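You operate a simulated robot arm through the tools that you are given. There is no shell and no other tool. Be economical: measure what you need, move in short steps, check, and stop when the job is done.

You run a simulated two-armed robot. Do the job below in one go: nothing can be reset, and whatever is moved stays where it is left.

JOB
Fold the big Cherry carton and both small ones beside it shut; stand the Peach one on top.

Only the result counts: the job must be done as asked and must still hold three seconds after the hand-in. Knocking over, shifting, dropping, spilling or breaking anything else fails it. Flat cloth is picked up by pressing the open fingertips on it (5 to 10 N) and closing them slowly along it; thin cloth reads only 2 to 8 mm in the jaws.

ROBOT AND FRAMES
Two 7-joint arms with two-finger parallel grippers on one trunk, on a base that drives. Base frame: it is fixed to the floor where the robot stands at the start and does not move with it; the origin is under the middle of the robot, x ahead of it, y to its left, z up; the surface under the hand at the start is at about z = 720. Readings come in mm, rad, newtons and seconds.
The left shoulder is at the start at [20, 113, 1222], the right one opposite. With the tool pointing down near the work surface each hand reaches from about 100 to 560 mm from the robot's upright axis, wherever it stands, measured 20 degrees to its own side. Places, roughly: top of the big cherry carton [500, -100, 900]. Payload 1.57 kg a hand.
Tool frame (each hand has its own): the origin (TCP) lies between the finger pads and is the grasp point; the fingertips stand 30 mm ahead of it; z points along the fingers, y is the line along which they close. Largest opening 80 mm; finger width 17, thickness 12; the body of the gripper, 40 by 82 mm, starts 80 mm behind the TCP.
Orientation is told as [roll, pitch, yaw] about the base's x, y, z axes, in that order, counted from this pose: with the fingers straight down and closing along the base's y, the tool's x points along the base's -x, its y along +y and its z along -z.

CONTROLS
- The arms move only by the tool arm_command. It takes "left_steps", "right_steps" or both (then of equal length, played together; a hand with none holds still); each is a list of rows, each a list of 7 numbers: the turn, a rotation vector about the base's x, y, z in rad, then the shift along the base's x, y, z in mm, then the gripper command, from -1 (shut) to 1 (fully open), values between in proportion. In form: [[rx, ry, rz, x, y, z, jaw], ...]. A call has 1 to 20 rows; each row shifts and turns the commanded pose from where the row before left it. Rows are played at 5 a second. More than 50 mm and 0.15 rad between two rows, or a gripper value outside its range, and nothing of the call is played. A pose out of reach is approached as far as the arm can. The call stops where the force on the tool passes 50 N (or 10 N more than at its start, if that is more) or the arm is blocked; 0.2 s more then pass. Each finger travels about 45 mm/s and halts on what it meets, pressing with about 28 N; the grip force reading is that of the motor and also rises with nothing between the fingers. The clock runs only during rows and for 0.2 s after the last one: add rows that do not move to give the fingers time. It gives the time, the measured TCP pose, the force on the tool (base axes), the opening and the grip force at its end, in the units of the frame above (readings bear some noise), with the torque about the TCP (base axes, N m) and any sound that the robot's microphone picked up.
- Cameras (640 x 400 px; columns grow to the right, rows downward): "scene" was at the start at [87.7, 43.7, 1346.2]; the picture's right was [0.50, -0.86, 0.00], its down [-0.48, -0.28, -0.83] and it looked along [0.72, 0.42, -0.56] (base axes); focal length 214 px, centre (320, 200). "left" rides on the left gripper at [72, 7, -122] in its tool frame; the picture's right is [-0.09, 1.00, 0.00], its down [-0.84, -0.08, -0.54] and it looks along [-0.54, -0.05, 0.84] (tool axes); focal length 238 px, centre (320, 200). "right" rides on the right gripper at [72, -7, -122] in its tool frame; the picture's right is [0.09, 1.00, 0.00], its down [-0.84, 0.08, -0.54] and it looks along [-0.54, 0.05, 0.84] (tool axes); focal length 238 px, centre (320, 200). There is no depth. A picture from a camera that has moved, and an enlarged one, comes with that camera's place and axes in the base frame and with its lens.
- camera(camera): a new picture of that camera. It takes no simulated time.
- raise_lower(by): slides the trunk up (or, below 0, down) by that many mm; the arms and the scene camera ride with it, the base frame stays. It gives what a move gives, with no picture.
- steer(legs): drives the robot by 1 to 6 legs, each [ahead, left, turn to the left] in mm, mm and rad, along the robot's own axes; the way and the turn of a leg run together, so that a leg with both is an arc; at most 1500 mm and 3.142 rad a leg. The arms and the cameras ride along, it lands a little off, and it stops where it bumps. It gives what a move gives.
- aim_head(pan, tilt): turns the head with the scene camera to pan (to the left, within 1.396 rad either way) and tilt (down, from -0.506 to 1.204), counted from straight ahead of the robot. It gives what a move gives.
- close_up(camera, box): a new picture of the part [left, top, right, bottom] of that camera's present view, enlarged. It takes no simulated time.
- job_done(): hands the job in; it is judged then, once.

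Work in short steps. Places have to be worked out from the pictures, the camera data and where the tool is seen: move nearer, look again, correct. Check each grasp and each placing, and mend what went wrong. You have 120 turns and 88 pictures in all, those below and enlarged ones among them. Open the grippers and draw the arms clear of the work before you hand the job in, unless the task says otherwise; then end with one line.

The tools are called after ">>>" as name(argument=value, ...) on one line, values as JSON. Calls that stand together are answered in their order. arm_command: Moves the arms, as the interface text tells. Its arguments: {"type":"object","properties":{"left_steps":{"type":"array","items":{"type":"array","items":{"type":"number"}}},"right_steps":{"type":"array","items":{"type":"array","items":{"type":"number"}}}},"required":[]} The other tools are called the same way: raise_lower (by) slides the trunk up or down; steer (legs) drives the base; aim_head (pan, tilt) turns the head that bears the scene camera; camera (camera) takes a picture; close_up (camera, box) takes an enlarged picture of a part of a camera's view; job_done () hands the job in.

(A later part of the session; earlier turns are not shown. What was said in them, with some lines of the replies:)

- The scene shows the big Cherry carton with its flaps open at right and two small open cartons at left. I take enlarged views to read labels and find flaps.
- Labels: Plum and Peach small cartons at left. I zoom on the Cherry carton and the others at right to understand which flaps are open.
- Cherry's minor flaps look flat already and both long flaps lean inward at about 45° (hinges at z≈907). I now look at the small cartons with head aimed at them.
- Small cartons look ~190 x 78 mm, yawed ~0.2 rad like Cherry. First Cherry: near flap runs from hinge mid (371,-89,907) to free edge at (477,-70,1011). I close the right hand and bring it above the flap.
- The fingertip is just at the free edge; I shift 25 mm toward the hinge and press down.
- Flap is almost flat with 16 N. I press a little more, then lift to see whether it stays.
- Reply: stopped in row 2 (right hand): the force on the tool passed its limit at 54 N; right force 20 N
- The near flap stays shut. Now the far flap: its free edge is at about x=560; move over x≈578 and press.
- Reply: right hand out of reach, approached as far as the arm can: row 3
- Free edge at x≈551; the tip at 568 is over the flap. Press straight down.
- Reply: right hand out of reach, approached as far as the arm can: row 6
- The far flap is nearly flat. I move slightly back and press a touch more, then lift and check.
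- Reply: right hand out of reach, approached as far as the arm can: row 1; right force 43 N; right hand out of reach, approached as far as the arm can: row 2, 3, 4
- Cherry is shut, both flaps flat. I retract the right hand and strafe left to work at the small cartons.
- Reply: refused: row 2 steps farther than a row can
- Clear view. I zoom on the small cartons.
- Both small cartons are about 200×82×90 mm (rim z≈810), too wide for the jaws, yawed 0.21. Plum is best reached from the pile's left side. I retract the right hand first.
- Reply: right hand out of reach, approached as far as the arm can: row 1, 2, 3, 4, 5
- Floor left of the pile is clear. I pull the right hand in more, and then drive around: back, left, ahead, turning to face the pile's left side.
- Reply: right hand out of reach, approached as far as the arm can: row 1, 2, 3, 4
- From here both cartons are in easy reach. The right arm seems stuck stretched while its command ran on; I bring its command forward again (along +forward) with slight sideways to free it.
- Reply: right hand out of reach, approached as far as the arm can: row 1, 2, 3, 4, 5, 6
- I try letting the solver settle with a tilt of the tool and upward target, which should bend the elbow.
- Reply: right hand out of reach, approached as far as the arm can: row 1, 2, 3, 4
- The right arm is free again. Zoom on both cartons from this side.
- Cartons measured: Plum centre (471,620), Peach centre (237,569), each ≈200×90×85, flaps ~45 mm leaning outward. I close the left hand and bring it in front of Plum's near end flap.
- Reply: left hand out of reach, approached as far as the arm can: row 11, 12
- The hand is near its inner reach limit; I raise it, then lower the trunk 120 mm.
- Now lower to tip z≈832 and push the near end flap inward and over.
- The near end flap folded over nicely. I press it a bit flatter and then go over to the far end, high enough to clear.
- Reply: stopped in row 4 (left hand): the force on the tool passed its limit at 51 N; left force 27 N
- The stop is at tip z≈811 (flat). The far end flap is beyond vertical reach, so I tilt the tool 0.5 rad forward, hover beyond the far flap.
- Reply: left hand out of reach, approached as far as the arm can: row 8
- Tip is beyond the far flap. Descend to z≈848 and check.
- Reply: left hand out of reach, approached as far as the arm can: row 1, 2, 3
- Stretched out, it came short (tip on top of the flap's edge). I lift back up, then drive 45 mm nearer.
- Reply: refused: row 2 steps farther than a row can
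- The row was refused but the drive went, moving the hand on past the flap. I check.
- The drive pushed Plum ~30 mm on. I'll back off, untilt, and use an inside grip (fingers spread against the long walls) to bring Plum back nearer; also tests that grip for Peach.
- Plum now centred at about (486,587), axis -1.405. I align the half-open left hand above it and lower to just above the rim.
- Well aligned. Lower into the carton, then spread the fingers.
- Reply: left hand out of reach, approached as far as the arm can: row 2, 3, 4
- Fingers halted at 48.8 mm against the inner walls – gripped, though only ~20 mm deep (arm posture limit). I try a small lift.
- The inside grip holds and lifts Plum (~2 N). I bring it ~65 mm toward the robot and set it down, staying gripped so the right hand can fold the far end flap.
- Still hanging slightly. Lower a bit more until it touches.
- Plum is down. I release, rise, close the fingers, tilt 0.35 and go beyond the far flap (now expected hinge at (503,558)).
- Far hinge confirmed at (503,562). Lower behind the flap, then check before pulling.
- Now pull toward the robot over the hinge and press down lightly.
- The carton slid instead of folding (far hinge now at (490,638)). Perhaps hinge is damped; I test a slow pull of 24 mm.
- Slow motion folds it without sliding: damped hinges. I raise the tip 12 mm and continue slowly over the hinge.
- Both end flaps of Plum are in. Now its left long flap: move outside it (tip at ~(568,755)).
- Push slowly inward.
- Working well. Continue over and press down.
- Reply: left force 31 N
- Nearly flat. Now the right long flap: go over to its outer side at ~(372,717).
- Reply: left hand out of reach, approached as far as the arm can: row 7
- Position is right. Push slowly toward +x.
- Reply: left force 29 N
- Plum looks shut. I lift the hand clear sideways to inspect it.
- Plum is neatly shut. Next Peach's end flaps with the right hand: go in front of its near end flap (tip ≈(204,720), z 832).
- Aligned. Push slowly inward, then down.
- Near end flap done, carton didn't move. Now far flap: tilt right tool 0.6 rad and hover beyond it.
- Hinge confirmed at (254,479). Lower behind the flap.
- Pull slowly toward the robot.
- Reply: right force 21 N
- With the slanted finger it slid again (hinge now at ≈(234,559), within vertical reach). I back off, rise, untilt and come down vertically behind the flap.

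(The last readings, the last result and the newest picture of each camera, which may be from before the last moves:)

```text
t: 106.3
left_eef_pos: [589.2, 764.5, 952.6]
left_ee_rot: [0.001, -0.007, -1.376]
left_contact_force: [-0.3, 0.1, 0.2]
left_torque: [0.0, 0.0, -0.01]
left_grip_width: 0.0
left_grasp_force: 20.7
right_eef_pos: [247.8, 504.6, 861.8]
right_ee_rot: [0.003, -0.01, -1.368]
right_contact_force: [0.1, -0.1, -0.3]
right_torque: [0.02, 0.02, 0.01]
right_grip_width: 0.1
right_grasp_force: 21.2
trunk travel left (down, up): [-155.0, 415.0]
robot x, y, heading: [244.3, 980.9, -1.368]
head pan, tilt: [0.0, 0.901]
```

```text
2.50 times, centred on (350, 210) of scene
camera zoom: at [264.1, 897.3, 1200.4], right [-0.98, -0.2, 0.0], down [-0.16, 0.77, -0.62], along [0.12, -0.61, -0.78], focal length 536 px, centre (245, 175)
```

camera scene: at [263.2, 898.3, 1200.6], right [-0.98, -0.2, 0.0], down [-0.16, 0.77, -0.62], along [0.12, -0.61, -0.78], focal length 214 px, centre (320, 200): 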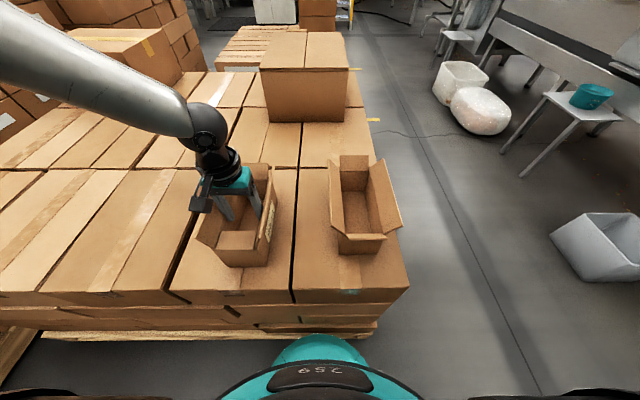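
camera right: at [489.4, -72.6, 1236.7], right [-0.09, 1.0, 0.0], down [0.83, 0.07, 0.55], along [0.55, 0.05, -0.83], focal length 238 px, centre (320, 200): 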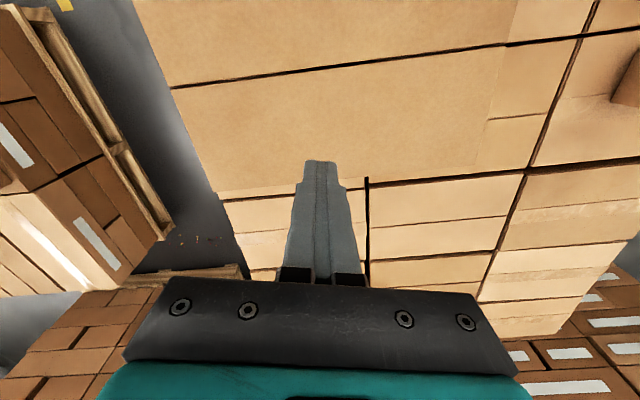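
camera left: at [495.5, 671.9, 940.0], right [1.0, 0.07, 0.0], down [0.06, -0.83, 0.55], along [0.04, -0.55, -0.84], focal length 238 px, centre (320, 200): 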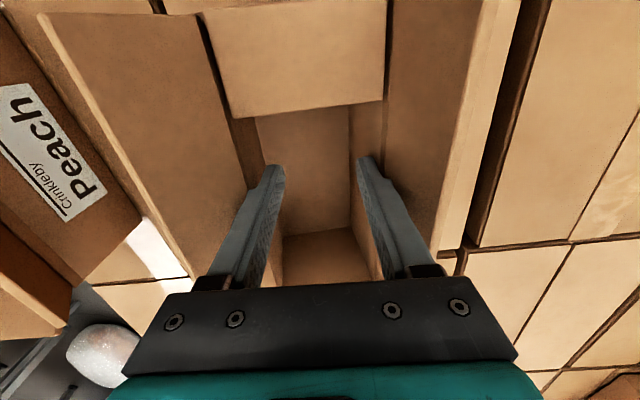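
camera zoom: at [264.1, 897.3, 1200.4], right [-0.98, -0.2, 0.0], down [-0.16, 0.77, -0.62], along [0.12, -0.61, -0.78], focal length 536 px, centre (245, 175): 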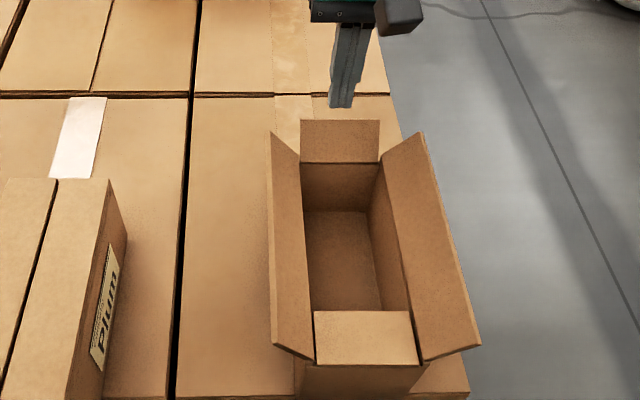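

Good. Pull slowly with vertical finger.

>>> arm_command(right_steps=[[0, 0, 0, -1, 5, 0, -1], [0, 0, 0, -1, 5, 0, -1], [0, 0, 0, -1, 5, 0, -1], [0, 0, 0, -0.5, 2.5, 0, -1], [0, 0, 0, -0.5, 2.5, 0, -1], [0, 0, 0, -0.5, 2.5, 0, -1], [0, 0, 0, -0.5, 2.5, 0, -1], [0, 0, 0, -0.5, 2.5, 0, -1], [0, 0, 0, -0.5, 2.5, 0, -1], [0, 0, 0, -0.5, 2.5, 0, -1], [0, 0, 0, -0.5, 2.5, 0, -1], [0, 0, 0, -0.5, 2.5, 0, -1], [0, 0, 0, -0.5, 2.5, 0, -1], [0, 0, 0, -0.5, 2.5, 0, -1], [0, 0, 0, -0.5, 2.5, 0, -1], [0, 0, 0, -0.5, 2.5, 0, -1], [0, 0, 0, -0.5, 2.5, 0, -1], [0, 0, 0, -0.5, 2.5, 0, -1], [0, 0, 0, -0.5, 2.5, 0, -1], [0, 0, 0, -0.5, 2.5, 0, -1]])

>>> close_up(camera="scene", box=[230, 130, 470, 290])

```text
t: 110.5
left_eef_pos: [590.9, 764.0, 952.7]
left_ee_rot: [0.002, -0.007, -1.374]
left_contact_force: [-0.3, 0.0, 0.4]
left_torque: [0.01, 0.0, 0.04]
left_grip_width: 0.0
left_grasp_force: 21.2
right_eef_pos: [234.5, 563.4, 858.3]
right_ee_rot: [0.005, -0.009, -1.371]
right_contact_force: [0.9, 0.5, -0.5]
right_torque: [0.0, 0.01, 0.02]
right_grip_width: 0.0
right_grasp_force: 21.1
trunk travel left (down, up): [-155.0, 415.0]
robot x, y, heading: [243.9, 978.7, -1.371]
head pan, tilt: [0.0, 0.901]
```

```text
2.50 times, centred on (350, 210) of scene
camera zoom: at [264.0, 897.4, 1200.4], right [-0.98, -0.2, 0.0], down [-0.16, 0.77, -0.62], along [0.12, -0.61, -0.78], focal length 536 px, centre (245, 175)
```

zoom: 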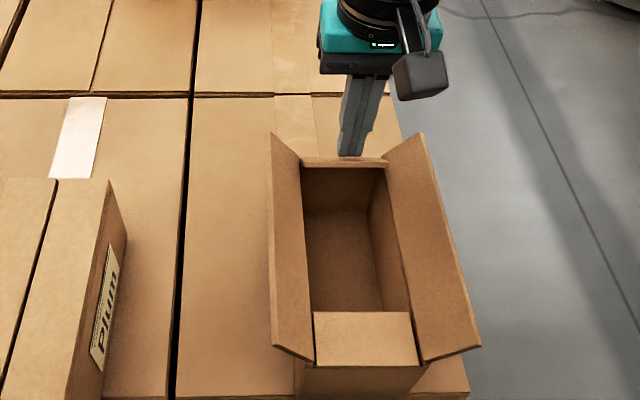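

Folding well and the carton stays put. Continue over and down.

>>> arm_command(right_steps=[[0, 0, 0, -0.6, 3, 0, -1], [0, 0, 0, -0.6, 3, 0, -1], [0, 0, 0, -0.6, 3, 0, -1], [0, 0, 0, -0.6, 3, 0, -1], [0, 0, 0, -0.6, 3, 0, -1], [0, 0, 0, -0.6, 3, 0, -1], [0, 0, 0, -0.6, 3, -1, -1], [0, 0, 0, -0.6, 3, -2, -1], [0, 0, 0, -0.4, 2, -3, -1], [0, 0, 0, 0, 0, -3, -1], [0, 0, 0, 0, 0, -3, -1], [0, 0, 0, 0, 0, 0, -1]])

>>> arm_command(right_steps=[[0, 0, 0, 0, 0, 40, -1], [0, 0, 0, 0, 0, 45, -1], [0, 0, 0, -1, 5, 15, 0.1], [0, 0, 0, 0, 0, 0, 0.1], [0, 0, 0, 0, 0, 0, 0.1]])

>>> camera(camera="right")

```text
t: 113.1
left_eef_pos: [590.0, 763.2, 953.9]
left_ee_rot: [0.001, -0.008, -1.375]
left_contact_force: [-0.4, 0.4, 0.1]
left_torque: [0.03, 0.03, -0.03]
left_grip_width: 0.0
left_grasp_force: 21.2
right_eef_pos: [230.0, 588.0, 846.9]
right_ee_rot: [0.002, -0.009, -1.37]
right_contact_force: [-0.5, 0.6, 0.0]
right_torque: [0.02, -0.01, 0.03]
right_grip_width: 0.1
right_grasp_force: 21.4
trunk travel left (down, up): [-155.0, 415.0]
robot x, y, heading: [244.3, 985.9, -1.368]
head pan, tilt: [0.0, 0.901]
```

```text
t: 114.3
left_eef_pos: [589.9, 765.3, 954.2]
left_ee_rot: [0.0, -0.007, -1.377]
left_contact_force: [-0.2, -0.4, 0.7]
left_torque: [0.0, 0.0, -0.05]
left_grip_width: 0.0
left_grasp_force: 21.0
right_eef_pos: [230.4, 593.4, 949.1]
right_ee_rot: [0.003, -0.01, -1.371]
right_contact_force: [0.4, -0.3, -0.3]
right_torque: [0.01, 0.0, -0.04]
right_grip_width: 44.1
right_grasp_force: 0.0
trunk travel left (down, up): [-155.0, 415.0]
robot x, y, heading: [246.6, 985.7, -1.368]
head pan, tilt: [0.0, 0.901]
```

```text
33 pictures are left
camera right: at [208.1, 662.7, 1069.7], right [0.96, 0.29, 0.0], down [0.24, -0.8, 0.55], along [0.16, -0.53, -0.84], focal length 238 px, centre (320, 200)
```

right: 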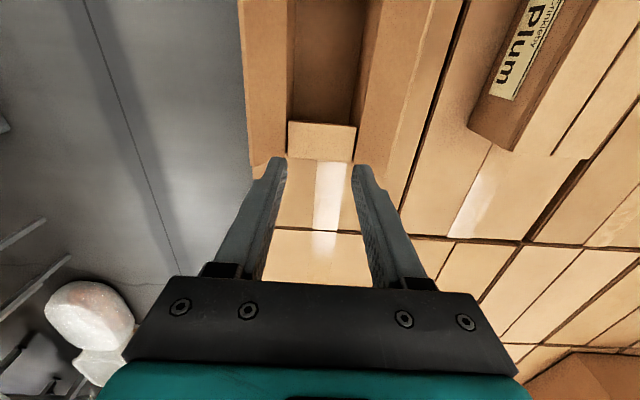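

Peach's end flaps are both in; carton centre ≈(218,650). I move the half-open right hand over the centre and insert it.

>>> arm_command(right_steps=[[0, 0, 0.02, -6, 28, 0, 0.1], [0, 0, 0, -6, 27, 0, 0.1], [0, 0, 0, 0, 0, -35, 0.1], [0, 0, 0, 0, 0, -35, 0.1], [0, 0, 0, 0, 0, 0, 0.1]])

>>> camera(camera="right")

```text
t: 115.5
left_eef_pos: [589.0, 764.5, 952.7]
left_ee_rot: [0.001, -0.009, -1.376]
left_contact_force: [0.7, 0.7, -0.6]
left_torque: [-0.02, 0.01, 0.0]
left_grip_width: 0.0
left_grasp_force: 21.5
right_eef_pos: [217.1, 648.2, 879.1]
right_ee_rot: [0.003, -0.009, -1.35]
right_contact_force: [-0.1, 0.0, -0.5]
right_torque: [0.0, -0.01, -0.01]
right_grip_width: 44.0
right_grasp_force: 0.1
trunk travel left (down, up): [-155.0, 415.0]
robot x, y, heading: [246.8, 983.6, -1.367]
head pan, tilt: [0.0, 0.901]
```

```text
32 pictures are left
camera right: at [193.6, 716.4, 1000.0], right [0.95, 0.31, 0.0], down [0.26, -0.8, 0.55], along [0.17, -0.52, -0.84], focal length 238 px, centre (320, 200)
```

right: 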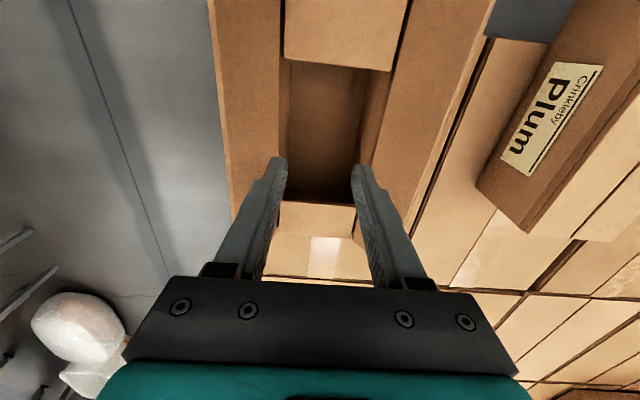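

Interior centre is ~8 mm to the image right; adjust, insert to z≈812 and spread.

>>> arm_command(right_steps=[[0, 0, 0, 7, 2, 0, 0.05], [0, 0, 0, 0, 0, -20, 0.05], [0, 0, 0, 0, 0, -20, 0.05], [0, 0, 0, 0, 0, -15, 0.05], [0, 0, 0, 0, 0, -12, 0.05], [0, 0, 0, 0, 0, 0, 0.4], [0, 0, 0, 0, 0, 0, 0.7], [0, 0, 0, 0, 0, 0, 1], [0, 0, 0, 0, 0, 0, 1]])

```text
t: 117.5
left_eef_pos: [589.2, 764.1, 953.7]
left_ee_rot: [0.0, -0.007, -1.377]
left_contact_force: [-0.2, 0.3, -0.1]
left_torque: [-0.02, 0.0, -0.01]
left_grip_width: 0.0
left_grasp_force: 22.0
right_eef_pos: [223.1, 651.7, 810.3]
right_ee_rot: [0.004, -0.011, -1.349]
right_contact_force: [-3.7, -0.7, 7.6]
right_torque: [-0.01, -0.06, -0.07]
right_grip_width: 53.3
right_grasp_force: 0.0
trunk travel left (down, up): [-155.0, 415.0]
robot x, y, heading: [245.0, 983.2, -1.373]
head pan, tilt: [0.0, 0.901]
```

Gripped at 53 mm. Lift Peach and look.

>>> arm_command(right_steps=[[0, 0, 0, 0, 0, 10, 1], [0, 0, 0, 0, 0, 20, 1], [0, 0, 0, 0, 0, 30, 1], [0, 0, 0, 0, 0, 40, 1], [0, 0, 0, 0, 0, 40, 1], [0, 0, 0, 0, 0, 40, 1], [0, 0, 0, 0, 0, 0, 1]])

>>> camera(camera="scene")

```text
t: 119.1
left_eef_pos: [590.2, 763.6, 953.3]
left_ee_rot: [0.001, -0.007, -1.375]
left_contact_force: [-0.4, 0.4, -0.9]
left_torque: [0.0, 0.01, -0.01]
left_grip_width: 0.0
left_grasp_force: 21.2
right_eef_pos: [224.5, 651.9, 989.5]
right_ee_rot: [0.003, -0.009, -1.351]
right_contact_force: [-0.1, -0.5, -2.4]
right_torque: [-0.01, -0.01, 0.03]
right_grip_width: 56.1
right_grasp_force: 0.0
trunk travel left (down, up): [-155.0, 415.0]
robot x, y, heading: [245.6, 981.5, -1.372]
head pan, tilt: [0.0, 0.901]
```

```text
31 pictures are left
camera scene: at [264.1, 897.3, 1200.4], right [-0.98, -0.2, 0.0], down [-0.16, 0.77, -0.62], along [0.12, -0.61, -0.78], focal length 214 px, centre (320, 200)
```

scene: 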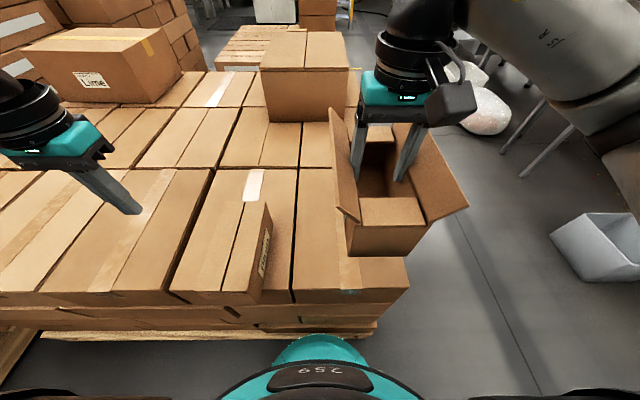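

Peach is held well. Before leaving I push Plum back off the pile's edge (overhang ~30 mm): back the base 130 mm and place the closed left fingers before Plum's near end.

>>> steer(legs=[[-130, 0, 0]])

>>> arm_command(left_steps=[[0, 0, 0, -41, -6, 0, -1], [0, 0, 0, -41, -6, 0, -1], [0, 0, 0, -41, -6, 0, -1], [0, 0, 0, 0, 0, -40, -1], [0, 0, 0, 0, 0, -40, -1], [0, 0, 0, 0, 0, -40, -1], [0, 0, 0, 0, 0, -30, -1], [0, 0, 0, 0, 0, 0, -1]])

>>> camera(camera="scene")

```text
t: 120.4
left_eef_pos: [562.8, 891.3, 954.1]
left_ee_rot: [0.001, -0.007, -1.376]
left_contact_force: [0.1, 0.0, 0.8]
left_torque: [-0.03, -0.01, -0.01]
left_grip_width: 0.1
left_grasp_force: 21.2
right_eef_pos: [199.3, 780.0, 989.8]
right_ee_rot: [0.003, -0.009, -1.353]
right_contact_force: [0.0, 0.4, -3.3]
right_torque: [0.0, 0.02, -0.03]
right_grip_width: 56.2
right_grasp_force: 0.0
trunk travel left (down, up): [-155.0, 415.0]
robot x, y, heading: [220.5, 1109.4, -1.375]
head pan, tilt: [0.0, 0.901]
```

```text
t: 122.2
left_eef_pos: [440.1, 869.2, 803.7]
left_ee_rot: [-0.002, -0.008, -1.376]
left_contact_force: [-0.3, -0.1, 0.4]
left_torque: [0.02, -0.01, -0.01]
left_grip_width: 0.0
left_grasp_force: 21.7
right_eef_pos: [198.6, 779.1, 989.8]
right_ee_rot: [0.003, -0.008, -1.353]
right_contact_force: [-0.5, 0.0, -2.2]
right_torque: [0.0, 0.02, 0.0]
right_grip_width: 55.7
right_grasp_force: 0.1
trunk travel left (down, up): [-155.0, 415.0]
robot x, y, heading: [219.4, 1108.2, -1.369]
head pan, tilt: [0.0, 0.901]
```

```text
30 pictures are left
camera scene: at [238.2, 1024.3, 1200.4], right [-0.98, -0.2, 0.0], down [-0.15, 0.77, -0.62], along [0.12, -0.61, -0.78], focal length 214 px, centre (320, 200)
```

scene: 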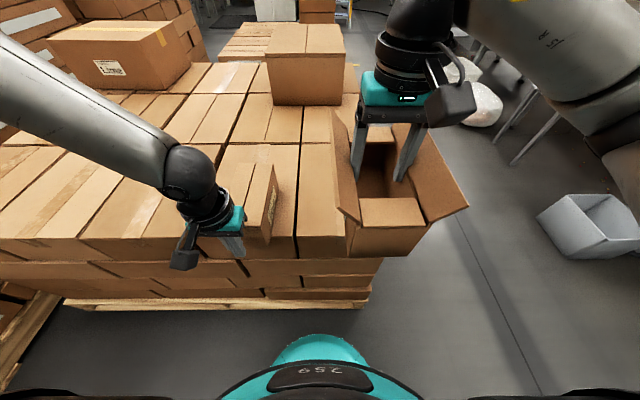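

Aligned with Plum's near end. Push it back ~65 mm gently.

>>> arm_command(left_steps=[[0, 0, 0, 1, -5, 0, -1], [0, 0, 0, 1, -5, 0, -1], [0, 0, 0, 1, -5, 0, -1], [0, 0, 0, 1, -5, 0, -1], [0, 0, 0, 1, -5, 0, -1], [0, 0, 0, 1, -5, 0, -1], [0, 0, 0, 1, -5, 0, -1], [0, 0, 0, 1, -5, 0, -1], [0, 0, 0, 1, -5, 0, -1], [0, 0, 0, 1, -5, 0, -1], [0, 0, 0, 1, -5, 0, -1], [0, 0, 0, 1, -5, 0, -1], [0, 0, 0, 1, -5, 0, -1], [0, 0, 0, 1, -5, 0, -1], [0, 0, 0, 1, -5, 0, -1], [0, 0, 0, 1, -5, 0, -1], [0, 0, 0, 1, -5, 0, -1], [0, 0, 0, 1, -5, 0, -1], [0, 0, 0, 1, -5, 0, -1], [0, 0, 0, 1, -5, 0, -1]])

>>> arm_command(left_steps=[[0, 0, 0, -5, 25, 0, -1], [0, 0, 0, -8, 35, 30, -1], [0, 0, 0, 0, 0, 45, -1], [0, 0, 0, 0, 0, 45, -1], [0, 0, 0, 0, 0, 45, -1], [0, 0, 0, 30, 0, 30, -1]])

>>> camera(camera="scene")

```text
t: 126.4
left_eef_pos: [460.7, 773.1, 803.9]
left_ee_rot: [-0.002, -0.007, -1.376]
left_contact_force: [-0.5, 1.3, 0.0]
left_torque: [0.0, 0.02, 0.03]
left_grip_width: 0.3
left_grasp_force: 21.7
right_eef_pos: [199.4, 780.5, 990.2]
right_ee_rot: [0.003, -0.009, -1.352]
right_contact_force: [0.4, 1.0, -2.5]
right_torque: [-0.03, -0.03, 0.01]
right_grip_width: 55.8
right_grasp_force: 0.1
trunk travel left (down, up): [-155.0, 415.0]
robot x, y, heading: [215.8, 1107.8, -1.375]
head pan, tilt: [0.0, 0.901]
```

```text
t: 127.8
left_eef_pos: [475.8, 833.2, 1001.5]
left_ee_rot: [-0.001, -0.009, -1.379]
left_contact_force: [0.0, -0.5, -0.2]
left_torque: [0.0, 0.0, 0.02]
left_grip_width: 0.0
left_grasp_force: 20.9
right_eef_pos: [199.2, 780.5, 989.6]
right_ee_rot: [0.004, -0.01, -1.353]
right_contact_force: [-0.6, 0.4, -3.4]
right_torque: [0.03, 0.0, 0.03]
right_grip_width: 56.0
right_grasp_force: 0.0
trunk travel left (down, up): [-155.0, 415.0]
robot x, y, heading: [221.1, 1110.0, -1.375]
head pan, tilt: [0.0, 0.901]
```

```text
29 pictures are left
camera scene: at [238.5, 1024.6, 1200.4], right [-0.98, -0.2, 0.0], down [-0.15, 0.77, -0.62], along [0.12, -0.61, -0.78], focal length 214 px, centre (320, 200)
```

scene: 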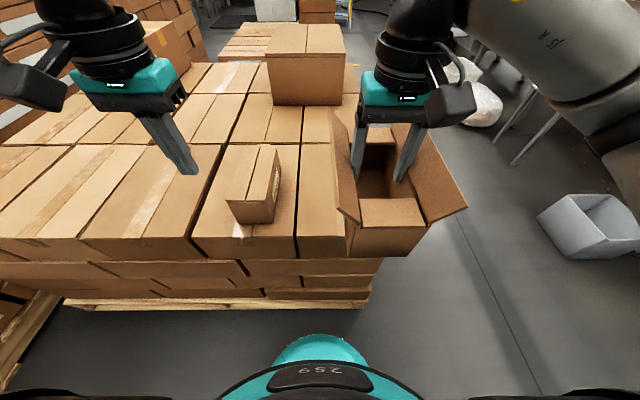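

Plum sits well inside. Now raise the trunk 195 mm, turn to face +x (0.207 rad), back out and slide right to stand in front of Cherry.

>>> raise_lower(by=195)

>>> steer(legs=[[0, 0, 0.8], [0, 0, 0.778], [-450, 0, 0], [0, -600, 0], [0, -500, 0]])

>>> camera(camera="scene")

```text
t: 129.9
left_eef_pos: [476.7, 833.2, 1194.8]
left_ee_rot: [0.0, -0.007, -1.375]
left_contact_force: [-0.1, -0.3, 0.8]
left_torque: [-0.01, -0.01, 0.02]
left_grip_width: 0.2
left_grasp_force: 21.5
right_eef_pos: [199.2, 780.3, 1183.6]
right_ee_rot: [0.002, -0.009, -1.354]
right_contact_force: [-0.6, 0.8, -2.4]
right_torque: [0.02, 0.01, -0.03]
right_grip_width: 55.7
right_grasp_force: 0.1
trunk travel left (down, up): [-350.0, 220.0]
robot x, y, heading: [220.3, 1105.4, -1.376]
head pan, tilt: [0.0, 0.901]
```

```text
t: 142.5
left_eef_pos: [260.5, 174.1, 1195.6]
left_ee_rot: [0.0, -0.007, 0.195]
left_contact_force: [-0.2, -0.6, 0.4]
left_torque: [0.02, -0.02, -0.02]
left_grip_width: 0.0
left_grasp_force: 21.4
right_eef_pos: [312.9, -102.9, 1186.2]
right_ee_rot: [0.003, -0.008, 0.22]
right_contact_force: [-1.5, -0.9, -2.5]
right_torque: [0.01, 0.02, 0.0]
right_grip_width: 55.9
right_grasp_force: 0.0
trunk travel left (down, up): [-350.0, 220.0]
robot x, y, heading: [-18.4, -79.9, 0.202]
head pan, tilt: [0.0, 0.901]
```

```text
28 pictures are left
camera scene: at [68.3, -66.4, 1395.4], right [0.2, -0.98, 0.0], down [-0.77, -0.16, -0.62], along [0.61, 0.12, -0.78], focal length 214 px, centre (320, 200)
```

scene: 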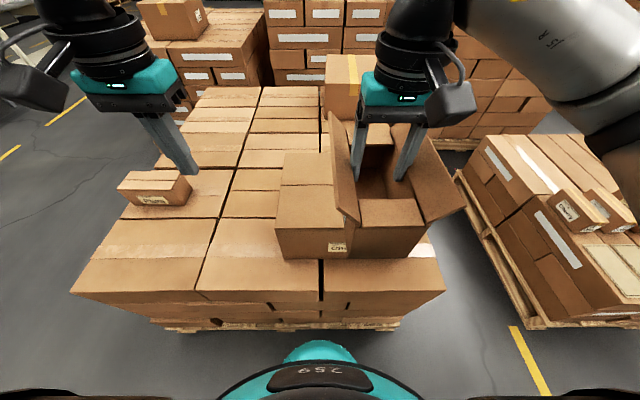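

Peach hangs laterally right over Cherry. I drive 45 mm ahead and zoom to verify Cherry's edges.

>>> steer(legs=[[45, 0, 0]])

>>> close_up(camera="scene", box=[240, 120, 480, 280])

```text
t: 143.4
left_eef_pos: [304.4, 183.4, 1193.8]
left_ee_rot: [0.001, -0.005, 0.194]
left_contact_force: [0.7, 0.6, -0.1]
left_torque: [0.0, 0.03, 0.0]
left_grip_width: 0.1
left_grasp_force: 20.7
right_eef_pos: [357.1, -94.7, 1183.7]
right_ee_rot: [0.006, -0.006, 0.216]
right_contact_force: [0.2, 0.8, -2.9]
right_torque: [0.0, 0.03, 0.02]
right_grip_width: 55.7
right_grasp_force: 0.1
trunk travel left (down, up): [-350.0, 220.0]
robot x, y, heading: [27.0, -75.7, 0.2]
head pan, tilt: [0.0, 0.901]
```

```text
2.50 times, centred on (360, 200) of scene
camera zoom: at [112.6, -57.1, 1395.3], right [0.2, -0.98, 0.0], down [-0.77, -0.16, -0.62], along [0.61, 0.12, -0.78], focal length 536 px, centre (220, 200)
```

zoom: 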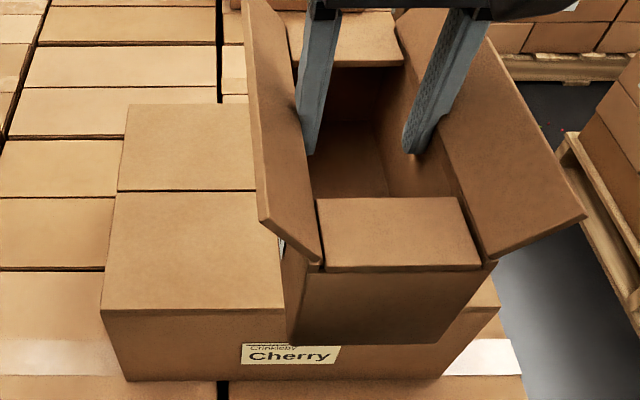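

Cherry is unmoved (front-left corner (329,106)). Move Peach 135 mm forward over Cherry and lower to just above its top.

>>> arm_command(right_steps=[[0, 0, -0.01, 33, 7, 0, 1], [0, 0, 0, 33, 7, 0, 1], [0, 0, 0, 33, 7, 0, 1], [0, 0, 0, 33, 7, 0, 1], [0, 0, 0, 0, 0, -40, 1], [0, 0, 0, 0, 0, -40, 1], [0, 0, 0, 0, 0, -40, 1], [0, 0, 0, 0, 0, -35, 1], [0, 0, 0, 0, 0, 0, 1]])

>>> close_up(camera="scene", box=[220, 80, 460, 240])

```text
t: 145.4
left_eef_pos: [303.0, 183.5, 1195.7]
left_ee_rot: [-0.001, -0.006, 0.193]
left_contact_force: [0.8, -0.6, 0.4]
left_torque: [-0.05, -0.01, -0.01]
left_grip_width: 0.0
left_grasp_force: 21.5
right_eef_pos: [484.9, -67.8, 1031.5]
right_ee_rot: [0.005, -0.009, 0.21]
right_contact_force: [-0.6, 1.1, -2.4]
right_torque: [0.02, -0.01, 0.02]
right_grip_width: 56.0
right_grasp_force: 0.0
trunk travel left (down, up): [-350.0, 220.0]
robot x, y, heading: [27.0, -75.0, 0.198]
head pan, tilt: [0.0, 0.901]
```

```text
2.50 times, centred on (340, 160) of scene
camera zoom: at [110.9, -57.3, 1395.4], right [0.2, -0.98, 0.0], down [-0.77, -0.15, -0.62], along [0.61, 0.12, -0.78], focal length 536 px, centre (270, 300)
```

zoom: 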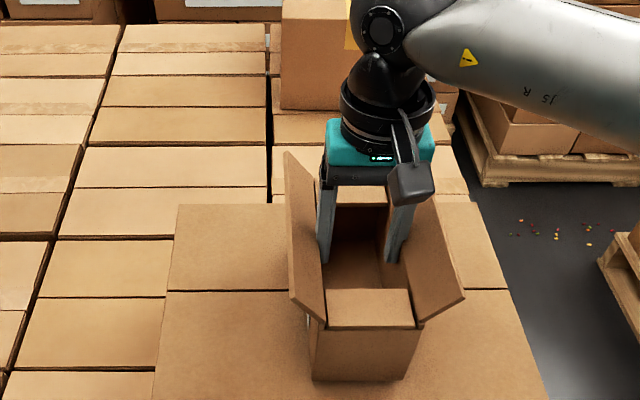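

Well placed. Lower slowly to contact.

>>> arm_command(right_steps=[[0, 0, 0, 0, 0, -6, 1], [0, 0, 0, 0, 0, -5, 1], [0, 0, 0, 0, 0, -5, 1], [0, 0, 0, 0, 0, -4, 1], [0, 0, 0, 0, 0, 0, 1]])

```text
t: 146.6
left_eef_pos: [301.0, 182.4, 1196.0]
left_ee_rot: [-0.001, -0.008, 0.194]
left_contact_force: [-0.1, 0.6, -0.3]
left_torque: [-0.01, 0.0, -0.04]
left_grip_width: 0.2
left_grasp_force: 21.1
right_eef_pos: [486.9, -66.9, 1014.1]
right_ee_rot: [0.008, -0.019, 0.208]
right_contact_force: [0.6, -5.0, 30.0]
right_torque: [0.16, 0.03, 0.06]
right_grip_width: 56.2
right_grasp_force: 0.1
trunk travel left (down, up): [-350.0, 220.0]
robot x, y, heading: [26.9, -74.6, 0.2]
head pan, tilt: [0.0, 0.901]
```

Contact at z 1014. Ease up 2 mm, release, and lift the right hand out.

>>> arm_command(right_steps=[[0, 0, 0, 0, 0, 2, 1], [0, 0, 0, 0, 0, 0, 0.5], [0, 0, 0, 0, 0, 0, 0.1], [0, 0, 0, 0, 0, 0, 0.1], [0, 0, 0, 0, 0, 25, 0.1], [0, 0, 0, 0, 0, 40, 0.0], [0, 0, 0, 0, 0, 40, -1], [0, 0, 0, 10, -49, 0, -1], [0, 0, 0, 10, -48, 0, -1], [0, 0, 0, 0, 0, 0, -1]])

>>> close_up(camera="scene", box=[220, 100, 460, 260])

```text
t: 148.8
left_eef_pos: [303.2, 184.4, 1195.5]
left_ee_rot: [0.0, -0.007, 0.194]
left_contact_force: [0.6, 0.0, -1.1]
left_torque: [0.0, 0.02, 0.01]
left_grip_width: 0.2
left_grasp_force: 21.5
right_eef_pos: [511.0, -163.2, 1122.1]
right_ee_rot: [0.003, -0.01, 0.21]
right_contact_force: [0.2, 0.4, -0.2]
right_torque: [-0.02, 0.0, -0.01]
right_grip_width: 0.0
right_grasp_force: 20.8
trunk travel left (down, up): [-350.0, 220.0]
robot x, y, heading: [23.9, -72.6, 0.198]
head pan, tilt: [0.0, 0.901]
```

```text
2.50 times, centred on (340, 180) of scene
camera zoom: at [110.9, -56.9, 1395.4], right [0.2, -0.98, 0.0], down [-0.77, -0.16, -0.62], along [0.61, 0.12, -0.78], focal length 536 px, centre (270, 250)
```

zoom: 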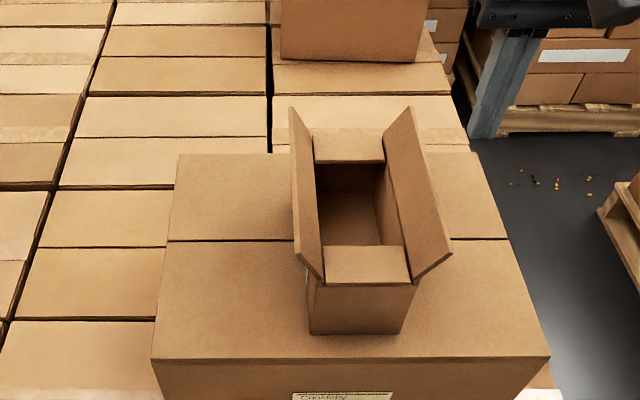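

Peach stands on Cherry, centre ≈(495,-68). Lower the closed right hand outside its right long flap and push slowly.

>>> arm_command(right_steps=[[0, 0, 0, 0, 0, -35, -1], [0, 0, 0, 0, 0, -29, -1], [0, 0, 0, -1, 5, 0, -1], [0, 0, 0, -1, 5, 0, -1], [0, 0, 0, -0.5, 2.5, 0, -1], [0, 0, 0, -0.5, 2.5, 0, -1], [0, 0, 0, -0.5, 2.5, 0, -1], [0, 0, 0, -0.5, 2.5, 0, -1], [0, 0, 0, -0.5, 2.5, 0, -1], [0, 0, 0, -0.5, 2.5, 0, -1], [0, 0, 0, -0.5, 2.5, 0, -1], [0, 0, 0, -0.5, 2.5, 0, -1], [0, 0, 0, -0.5, 2.5, 0, -1], [0, 0, 0, -0.5, 2.5, 0, -1], [0, 0, 0, -0.5, 2.5, 0, -1], [0, 0, 0, -0.5, 2.5, 0, -1], [0, 0, 0, -0.5, 2.5, 0, -1], [0, 0, 0, -0.5, 2.5, 0, -1], [0, 0, 0, -0.5, 2.5, 0, -1], [0, 0, 0, -0.5, 2.5, 0, -1]])

>>> close_up(camera="scene", box=[220, 100, 460, 260])

```text
t: 153.0
left_eef_pos: [302.8, 181.9, 1195.5]
left_ee_rot: [-0.001, -0.009, 0.195]
left_contact_force: [-0.7, 0.4, 0.7]
left_torque: [-0.03, 0.0, -0.02]
left_grip_width: 0.1
left_grasp_force: 21.2
right_eef_pos: [496.1, -113.8, 1052.6]
right_ee_rot: [0.003, -0.009, 0.21]
right_contact_force: [0.1, 0.3, 0.0]
right_torque: [-0.02, -0.03, 0.0]
right_grip_width: 0.2
right_grasp_force: 21.0
trunk travel left (down, up): [-350.0, 220.0]
robot x, y, heading: [24.9, -73.5, 0.202]
head pan, tilt: [0.0, 0.901]
```

```text
2.50 times, centred on (340, 180) of scene
camera zoom: at [110.8, -57.3, 1395.4], right [0.2, -0.98, 0.0], down [-0.77, -0.15, -0.62], along [0.61, 0.12, -0.78], focal length 536 px, centre (270, 250)
```

zoom: 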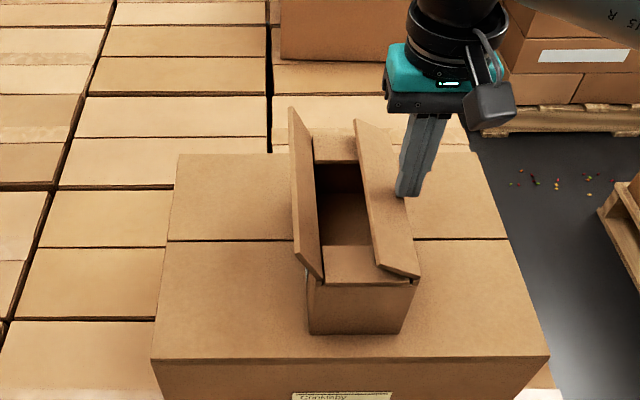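

Perfect, it folds without the carton sliding. Continue over and press down.

>>> arm_command(right_steps=[[0, 0, 0, -0.6, 3, 0, -1], [0, 0, 0, -0.6, 3, 0, -1], [0, 0, 0, -0.6, 3, 0, -1], [0, 0, 0, -0.6, 3, 0, -1], [0, 0, 0, -0.6, 3, 0, -1], [0, 0, 0, -0.6, 3, 0, -1], [0, 0, 0, -0.6, 3, 0, -1], [0, 0, 0, -0.6, 3, -1, -1], [0, 0, 0, -0.6, 3, -2, -1], [0, 0, 0, 0, 0, -3, -1], [0, 0, 0, 0, 0, -3, -1], [0, 0, 0, 0, 0, -2, -1], [0, 0, 0, 0, 0, 0, -1]])

>>> close_up(camera="scene", box=[220, 100, 460, 260])

```text
t: 155.8
left_eef_pos: [298.4, 181.0, 1197.3]
left_ee_rot: [0.001, -0.011, 0.196]
left_contact_force: [0.4, 0.1, 0.9]
left_torque: [-0.02, -0.02, -0.01]
left_grip_width: 0.1
left_grasp_force: 21.6
right_eef_pos: [492.4, -86.1, 1048.3]
right_ee_rot: [0.008, -0.019, 0.209]
right_contact_force: [-6.9, -8.0, 42.8]
right_torque: [-0.38, 0.44, 0.03]
right_grip_width: 0.0
right_grasp_force: 21.0
trunk travel left (down, up): [-350.0, 220.0]
robot x, y, heading: [28.3, -73.6, 0.196]
head pan, tilt: [0.0, 0.901]
```

```text
2.50 times, centred on (340, 180) of scene
camera zoom: at [106.6, -58.4, 1396.0], right [0.2, -0.98, 0.0], down [-0.77, -0.15, -0.62], along [0.61, 0.12, -0.78], focal length 536 px, centre (270, 250)
```

zoom: 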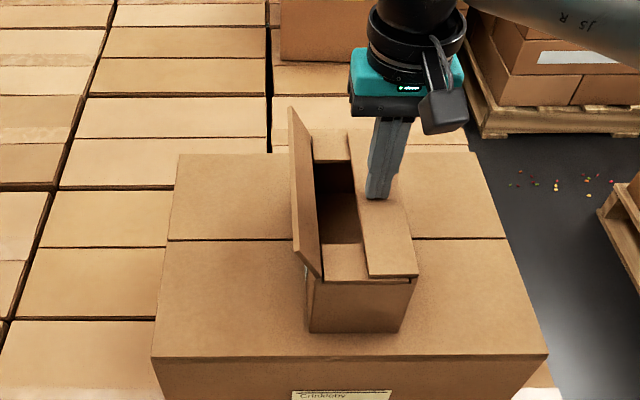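

Right flap is down. Withdraw the right hand and bring the left hand outside the left flap at ≈(474,35).

>>> arm_command(right_steps=[[0, 0, 0, 0, 0, 40, -1], [0, 0, 0, 0, 0, 45, -1], [0, 0, 0, 0, -40, 20, -1], [0, 0, 0, -20, -40, 20, -1], [0, 0, 0, -20, -40, 0, -1], [0, 0, 0, -20, -40, 0, -1]])

>>> arm_command(left_steps=[[0, 0, 0, 35, -29, 0, -1], [0, 0, 0, 35, -29, 0, -1], [0, 0, 0, 35, -29, 0, -1], [0, 0, 0, 35, -29, 0, -1], [0, 0, 0, 32, -28, 0, -1], [0, 0, 0, 0, 0, -40, -1], [0, 0, 0, 0, 0, -40, -1], [0, 0, 0, 0, 0, -40, -1], [0, 0, 0, 0, 0, -18, -1], [0, 0, 0, 0, 0, 0, -1]])

>>> close_up(camera="scene", box=[220, 100, 460, 260])

```text
t: 157.2
left_eef_pos: [301.7, 182.4, 1196.0]
left_ee_rot: [0.0, -0.009, 0.193]
left_contact_force: [-1.0, -1.0, -1.5]
left_torque: [0.0, -0.03, 0.01]
left_grip_width: 0.1
left_grasp_force: 21.2
right_eef_pos: [432.8, -248.8, 1163.8]
right_ee_rot: [0.003, -0.009, 0.21]
right_contact_force: [-0.6, -0.4, -0.2]
right_torque: [0.01, -0.02, 0.04]
right_grip_width: 0.0
right_grasp_force: 21.0
trunk travel left (down, up): [-350.0, 220.0]
robot x, y, heading: [26.8, -78.0, 0.202]
head pan, tilt: [0.0, 0.901]
```

```text
t: 159.4
left_eef_pos: [394.4, 113.1, 1066.9]
left_ee_rot: [-0.003, -0.008, 0.195]
left_contact_force: [-0.2, 1.0, 0.5]
left_torque: [0.02, 0.04, 0.04]
left_grip_width: 0.0
left_grasp_force: 21.1
left hand out of reach, approached as far as the arm can: row 4, 5, 7, 8, 9
right_eef_pos: [434.3, -247.6, 1164.4]
right_ee_rot: [0.003, -0.009, 0.211]
right_contact_force: [0.2, -0.3, 0.2]
right_torque: [0.07, 0.0, -0.01]
right_grip_width: 0.1
right_grasp_force: 21.1
trunk travel left (down, up): [-350.0, 220.0]
robot x, y, heading: [29.3, -71.8, 0.195]
head pan, tilt: [0.0, 0.901]
```

```text
2.50 times, centred on (340, 180) of scene
camera zoom: at [110.8, -57.3, 1395.4], right [0.2, -0.98, 0.0], down [-0.77, -0.15, -0.62], along [0.61, 0.12, -0.78], focal length 536 px, centre (270, 250)
```

zoom: 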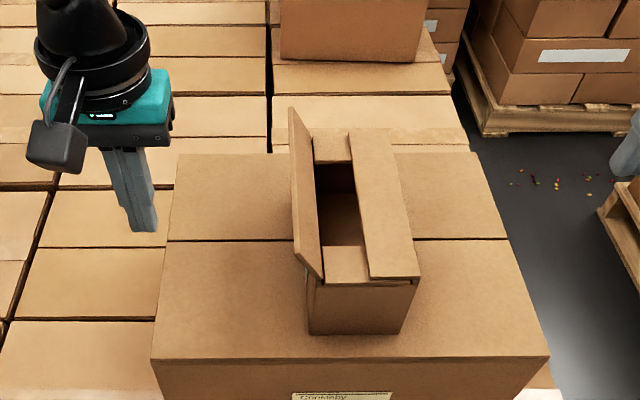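

The left arm can't get there (posture limit); I send it back the way it came and use the right hand for the left flap too, passing above.

>>> arm_command(left_steps=[[0, 0, 0, 0, 0, 40, -1], [0, 0, 0, 0, 0, 40, -1], [0, 0, 0, 0, 0, 40, -1], [0, 0, 0, -35, 29, 18, -1], [0, 0, 0, -35, 29, 0, -1], [0, 0, 0, -35, 29, 0, -1], [0, 0, 0, -35, 29, 0, -1], [0, 0, 0, -32, 28, 0, -1], [0, 0, 0, 0, 45, 0, -1], [0, 0, 0, 0, 45, 0, -1]])

>>> arm_command(right_steps=[[0, 0, 0, 7, 47, 0, -1], [0, 0, 0, 7, 47, 0, -1], [0, 0, 0, 7, 47, 0, -1], [0, 0, 0, 7, 48, 0, -1], [0, 0, 0, 7, 48, 0, -1], [0, 0, 0, 5, 46, 0, -1], [0, 0, 0, 0, 0, -35, -1], [0, 0, 0, 0, 0, -35, -1], [0, 0, 0, 0, 0, -34, -1], [0, 0, 0, 0, 0, 0, -1]])

>>> close_up(camera="scene", box=[220, 100, 460, 260])

```text
t: 161.6
left_eef_pos: [222.6, 347.9, 1204.7]
left_ee_rot: [-0.002, -0.006, 0.191]
left_contact_force: [-0.1, 0.4, 1.1]
left_torque: [0.0, -0.01, -0.02]
left_grip_width: 0.0
left_grasp_force: 21.3
right_eef_pos: [433.5, -248.7, 1164.8]
right_ee_rot: [0.002, -0.009, 0.21]
right_contact_force: [0.0, 0.2, -0.3]
right_torque: [0.0, 0.01, 0.06]
right_grip_width: 0.2
right_grasp_force: 21.9
trunk travel left (down, up): [-350.0, 220.0]
robot x, y, heading: [27.7, -75.1, 0.199]
head pan, tilt: [0.0, 0.901]
```

```text
t: 163.8
left_eef_pos: [222.8, 347.1, 1205.0]
left_ee_rot: [0.0, -0.007, 0.195]
left_contact_force: [0.2, -0.3, -0.9]
left_torque: [-0.03, -0.01, 0.0]
left_grip_width: 0.0
left_grasp_force: 21.7
right_eef_pos: [470.7, 34.2, 1058.9]
right_ee_rot: [0.004, -0.008, 0.209]
right_contact_force: [-0.8, 0.3, 0.2]
right_torque: [0.01, 0.0, -0.02]
right_grip_width: 0.1
right_grasp_force: 21.6
trunk travel left (down, up): [-350.0, 220.0]
robot x, y, heading: [29.8, -77.2, 0.197]
head pan, tilt: [0.0, 0.901]
```

```text
2.50 times, centred on (340, 180) of scene
camera zoom: at [110.7, -57.2, 1395.4], right [0.2, -0.98, 0.0], down [-0.77, -0.15, -0.62], along [0.61, 0.12, -0.78], focal length 536 px, centre (270, 250)
```

zoom: 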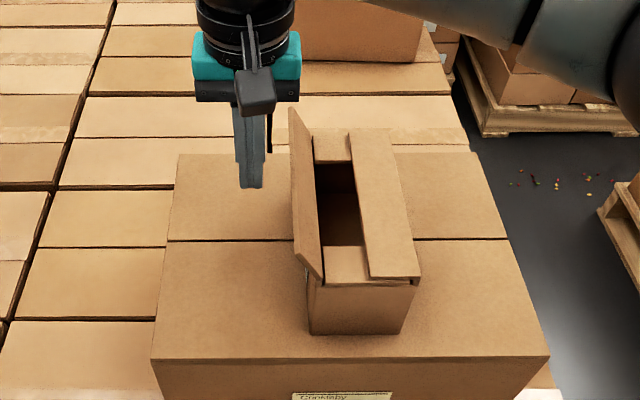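

Right hand is in place left of the flap. Push slowly toward -y.

>>> arm_command(right_steps=[[0, 0, 0, 1, -6, 0, -1], [0, 0, 0, 1, -6, 0, -1], [0, 0, 0, 0.6, -3, 0, -1], [0, 0, 0, 0.6, -3, 0, -1], [0, 0, 0, 0.6, -3, 0, -1], [0, 0, 0, 0.6, -3, 0, -1], [0, 0, 0, 0.6, -3, 0, -1], [0, 0, 0, 0.6, -3, 0, -1], [0, 0, 0, 0.6, -3, 0, -1], [0, 0, 0, 0.6, -3, 0, -1], [0, 0, 0, 0.6, -3, 0, -1], [0, 0, 0, 0.6, -3, 0, -1], [0, 0, 0, 0.6, -3, 0, -1], [0, 0, 0, 0.6, -3, 0, -1], [0, 0, 0, 0.6, -3, 0, -1], [0, 0, 0, 0.6, -3, 0, -1], [0, 0, 0, 0.6, -3, 0, -1], [0, 0, 0, 0.6, -3, 0, -1], [0, 0, 0, 0.6, -3, 0, -1], [0, 0, 0, 0.6, -3, 0, -1]])

>>> close_up(camera="scene", box=[220, 100, 460, 260])

```text
t: 168.0
left_eef_pos: [222.6, 346.5, 1206.0]
left_ee_rot: [-0.002, -0.006, 0.195]
left_contact_force: [0.0, 1.2, 0.6]
left_torque: [0.01, -0.02, 0.02]
left_grip_width: 0.0
left_grasp_force: 21.2
right_eef_pos: [485.0, -28.2, 1062.2]
right_ee_rot: [0.004, -0.009, 0.209]
right_contact_force: [0.1, 0.5, -0.5]
right_torque: [0.03, 0.0, 0.03]
right_grip_width: 0.0
right_grasp_force: 21.7
trunk travel left (down, up): [-350.0, 220.0]
robot x, y, heading: [26.3, -75.2, 0.194]
head pan, tilt: [0.0, 0.901]
```

```text
2.50 times, centred on (340, 180) of scene
camera zoom: at [110.8, -57.4, 1395.4], right [0.2, -0.98, 0.0], down [-0.77, -0.15, -0.62], along [0.61, 0.12, -0.78], focal length 536 px, centre (270, 250)
```

zoom: 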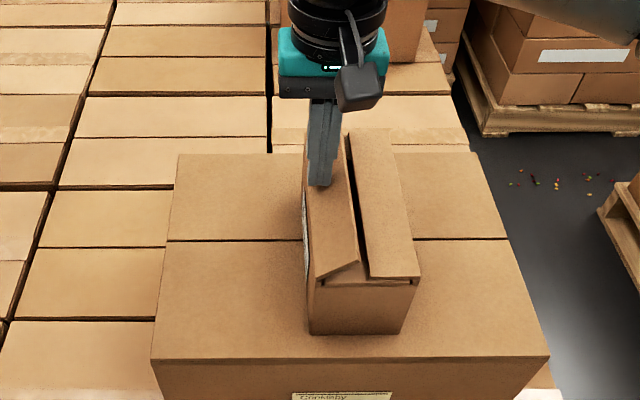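

Almost there. Continue and press down.

>>> arm_command(right_steps=[[0, 0, 0, 0.6, -3, 0, -1], [0, 0, 0, 0.6, -3, -1, -1], [0, 0, 0, 0.6, -3, -2, -1], [0, 0, 0, 0.6, -3, -3, -1], [0, 0, 0, 0.6, -3, -3, -1], [0, 0, 0, 0, 0, -3, -1], [0, 0, 0, 0, 0, -3, -1], [0, 0, 0, 0, 0, 0, -1]])

>>> arm_command(right_steps=[[0, 0, 0, 0, 0, 40, -1], [0, 0, 0, 0, 0, 45, -1], [0, 0, 0, 0, -30, 30, -1], [0, 0, 0, -20, -40, 20, -1], [0, 0, 0, -20, -40, 0, -1], [0, 0, 0, -20, -40, 0, -1], [0, 0, 0, -20, -40, 0, 0], [0, 0, 0, 0, -40, 0, 0], [0, 0, 0, 0, 0, 0, 1]])

>>> close_up(camera="scene", box=[220, 100, 460, 260])

```text
t: 169.8
left_eef_pos: [222.9, 346.4, 1205.1]
left_ee_rot: [0.002, -0.01, 0.195]
left_contact_force: [-0.2, -1.1, -0.8]
left_torque: [-0.02, 0.01, 0.06]
left_grip_width: 0.0
left_grasp_force: 21.7
right_eef_pos: [489.0, -44.4, 1048.6]
right_ee_rot: [0.005, -0.013, 0.207]
right_contact_force: [1.0, -2.3, 16.5]
right_torque: [-0.08, 0.1, 0.06]
right_grip_width: 0.0
right_grasp_force: 21.1
trunk travel left (down, up): [-350.0, 220.0]
robot x, y, heading: [24.4, -74.9, 0.197]
head pan, tilt: [0.0, 0.901]
```

```text
t: 171.8
left_eef_pos: [223.3, 347.3, 1206.5]
left_ee_rot: [-0.001, -0.007, 0.194]
left_contact_force: [-1.1, 0.8, 1.1]
left_torque: [0.0, 0.02, -0.03]
left_grip_width: 0.4
left_grasp_force: 21.3
right_eef_pos: [407.7, -272.8, 1180.6]
right_ee_rot: [0.002, -0.008, 0.21]
right_contact_force: [-0.5, -0.7, -0.3]
right_torque: [-0.01, 0.01, 0.01]
right_grip_width: 65.9
right_grasp_force: 0.2
trunk travel left (down, up): [-350.0, 220.0]
robot x, y, heading: [25.2, -73.8, 0.199]
head pan, tilt: [0.0, 0.901]
```

```text
2.50 times, centred on (340, 180) of scene
camera zoom: at [110.9, -56.8, 1395.4], right [0.2, -0.98, 0.0], down [-0.77, -0.16, -0.62], along [0.61, 0.12, -0.78], focal length 536 px, centre (270, 250)
```

zoom: 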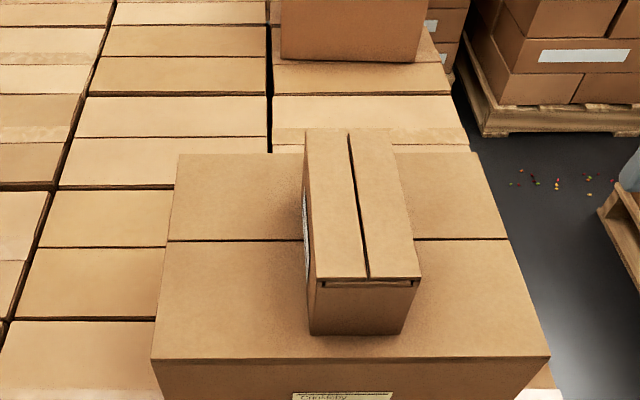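

All flaps appear shut. One detail check of Peach and of Plum, and open the left gripper.

>>> arm_command(left_steps=[[0, 0, 0, 0, 0, 0, 0], [0, 0, 0, 0, 0, 0, 1], [0, 0, 0, 0, 0, 0, 1], [0, 0, 0, 0, 0, 0, 1], [0, 0, 0, 0, 0, 0, 1]])

>>> close_up(camera="scene", box=[310, 140, 400, 200])

>>> camera(camera="scene")

```text
t: 173.0
left_eef_pos: [222.9, 346.0, 1205.3]
left_ee_rot: [0.003, -0.007, 0.193]
left_contact_force: [-0.2, 0.3, 0.4]
left_torque: [0.01, 0.0, -0.03]
left_grip_width: 79.8
left_grasp_force: 0.0
right_eef_pos: [407.7, -273.4, 1180.6]
right_ee_rot: [0.002, -0.008, 0.208]
right_contact_force: [-0.2, 1.0, -0.1]
right_torque: [-0.03, -0.03, -0.03]
right_grip_width: 79.8
right_grasp_force: 0.1
trunk travel left (down, up): [-350.0, 220.0]
robot x, y, heading: [23.0, -73.7, 0.198]
head pan, tilt: [0.0, 0.901]
```

```text
6.67 times, centred on (355, 170) of scene
camera zoom: at [110.8, -57.3, 1395.4], right [0.2, -0.98, 0.0], down [-0.77, -0.15, -0.62], along [0.61, 0.12, -0.78], focal length 1430 px, centre (87, 400)
```

zoom: 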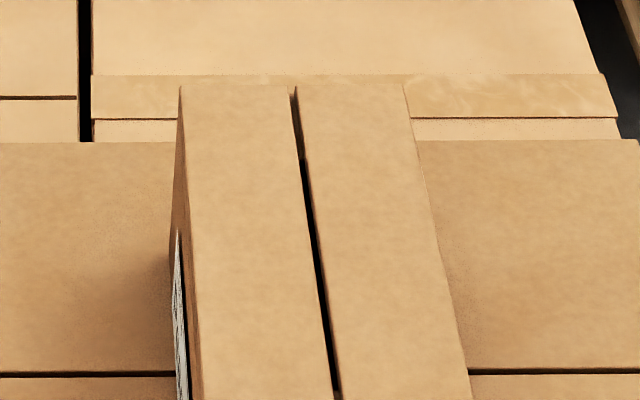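

```text
17 pictures are left
camera scene: at [110.8, -57.3, 1395.4], right [0.2, -0.98, 0.0], down [-0.77, -0.15, -0.62], along [0.61, 0.12, -0.78], focal length 214 px, centre (320, 200)
```

scene: 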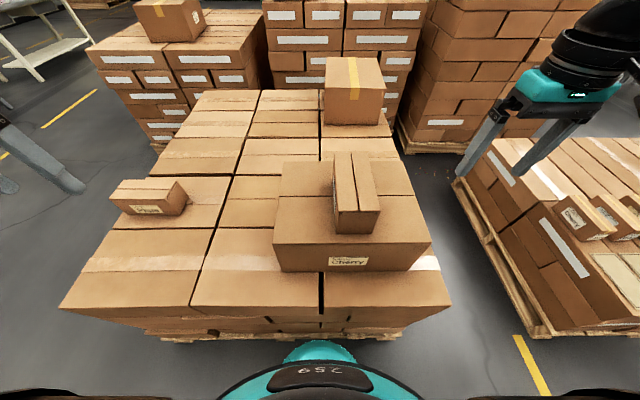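

Peach stands shut on the shut Cherry carton, Plum is shut in its place, and both hands are open and clear. I hand the job in.

>>> job_done()

```text
The job is handed in.
```

The Cherry, Plum and Peach cartons are all folded shut, and Peach stands upright on top of Cherry. Plum slid a little while I folded it, so I pushed it back from the pile's edge. Both hands are open and clear, and the job is handed in.
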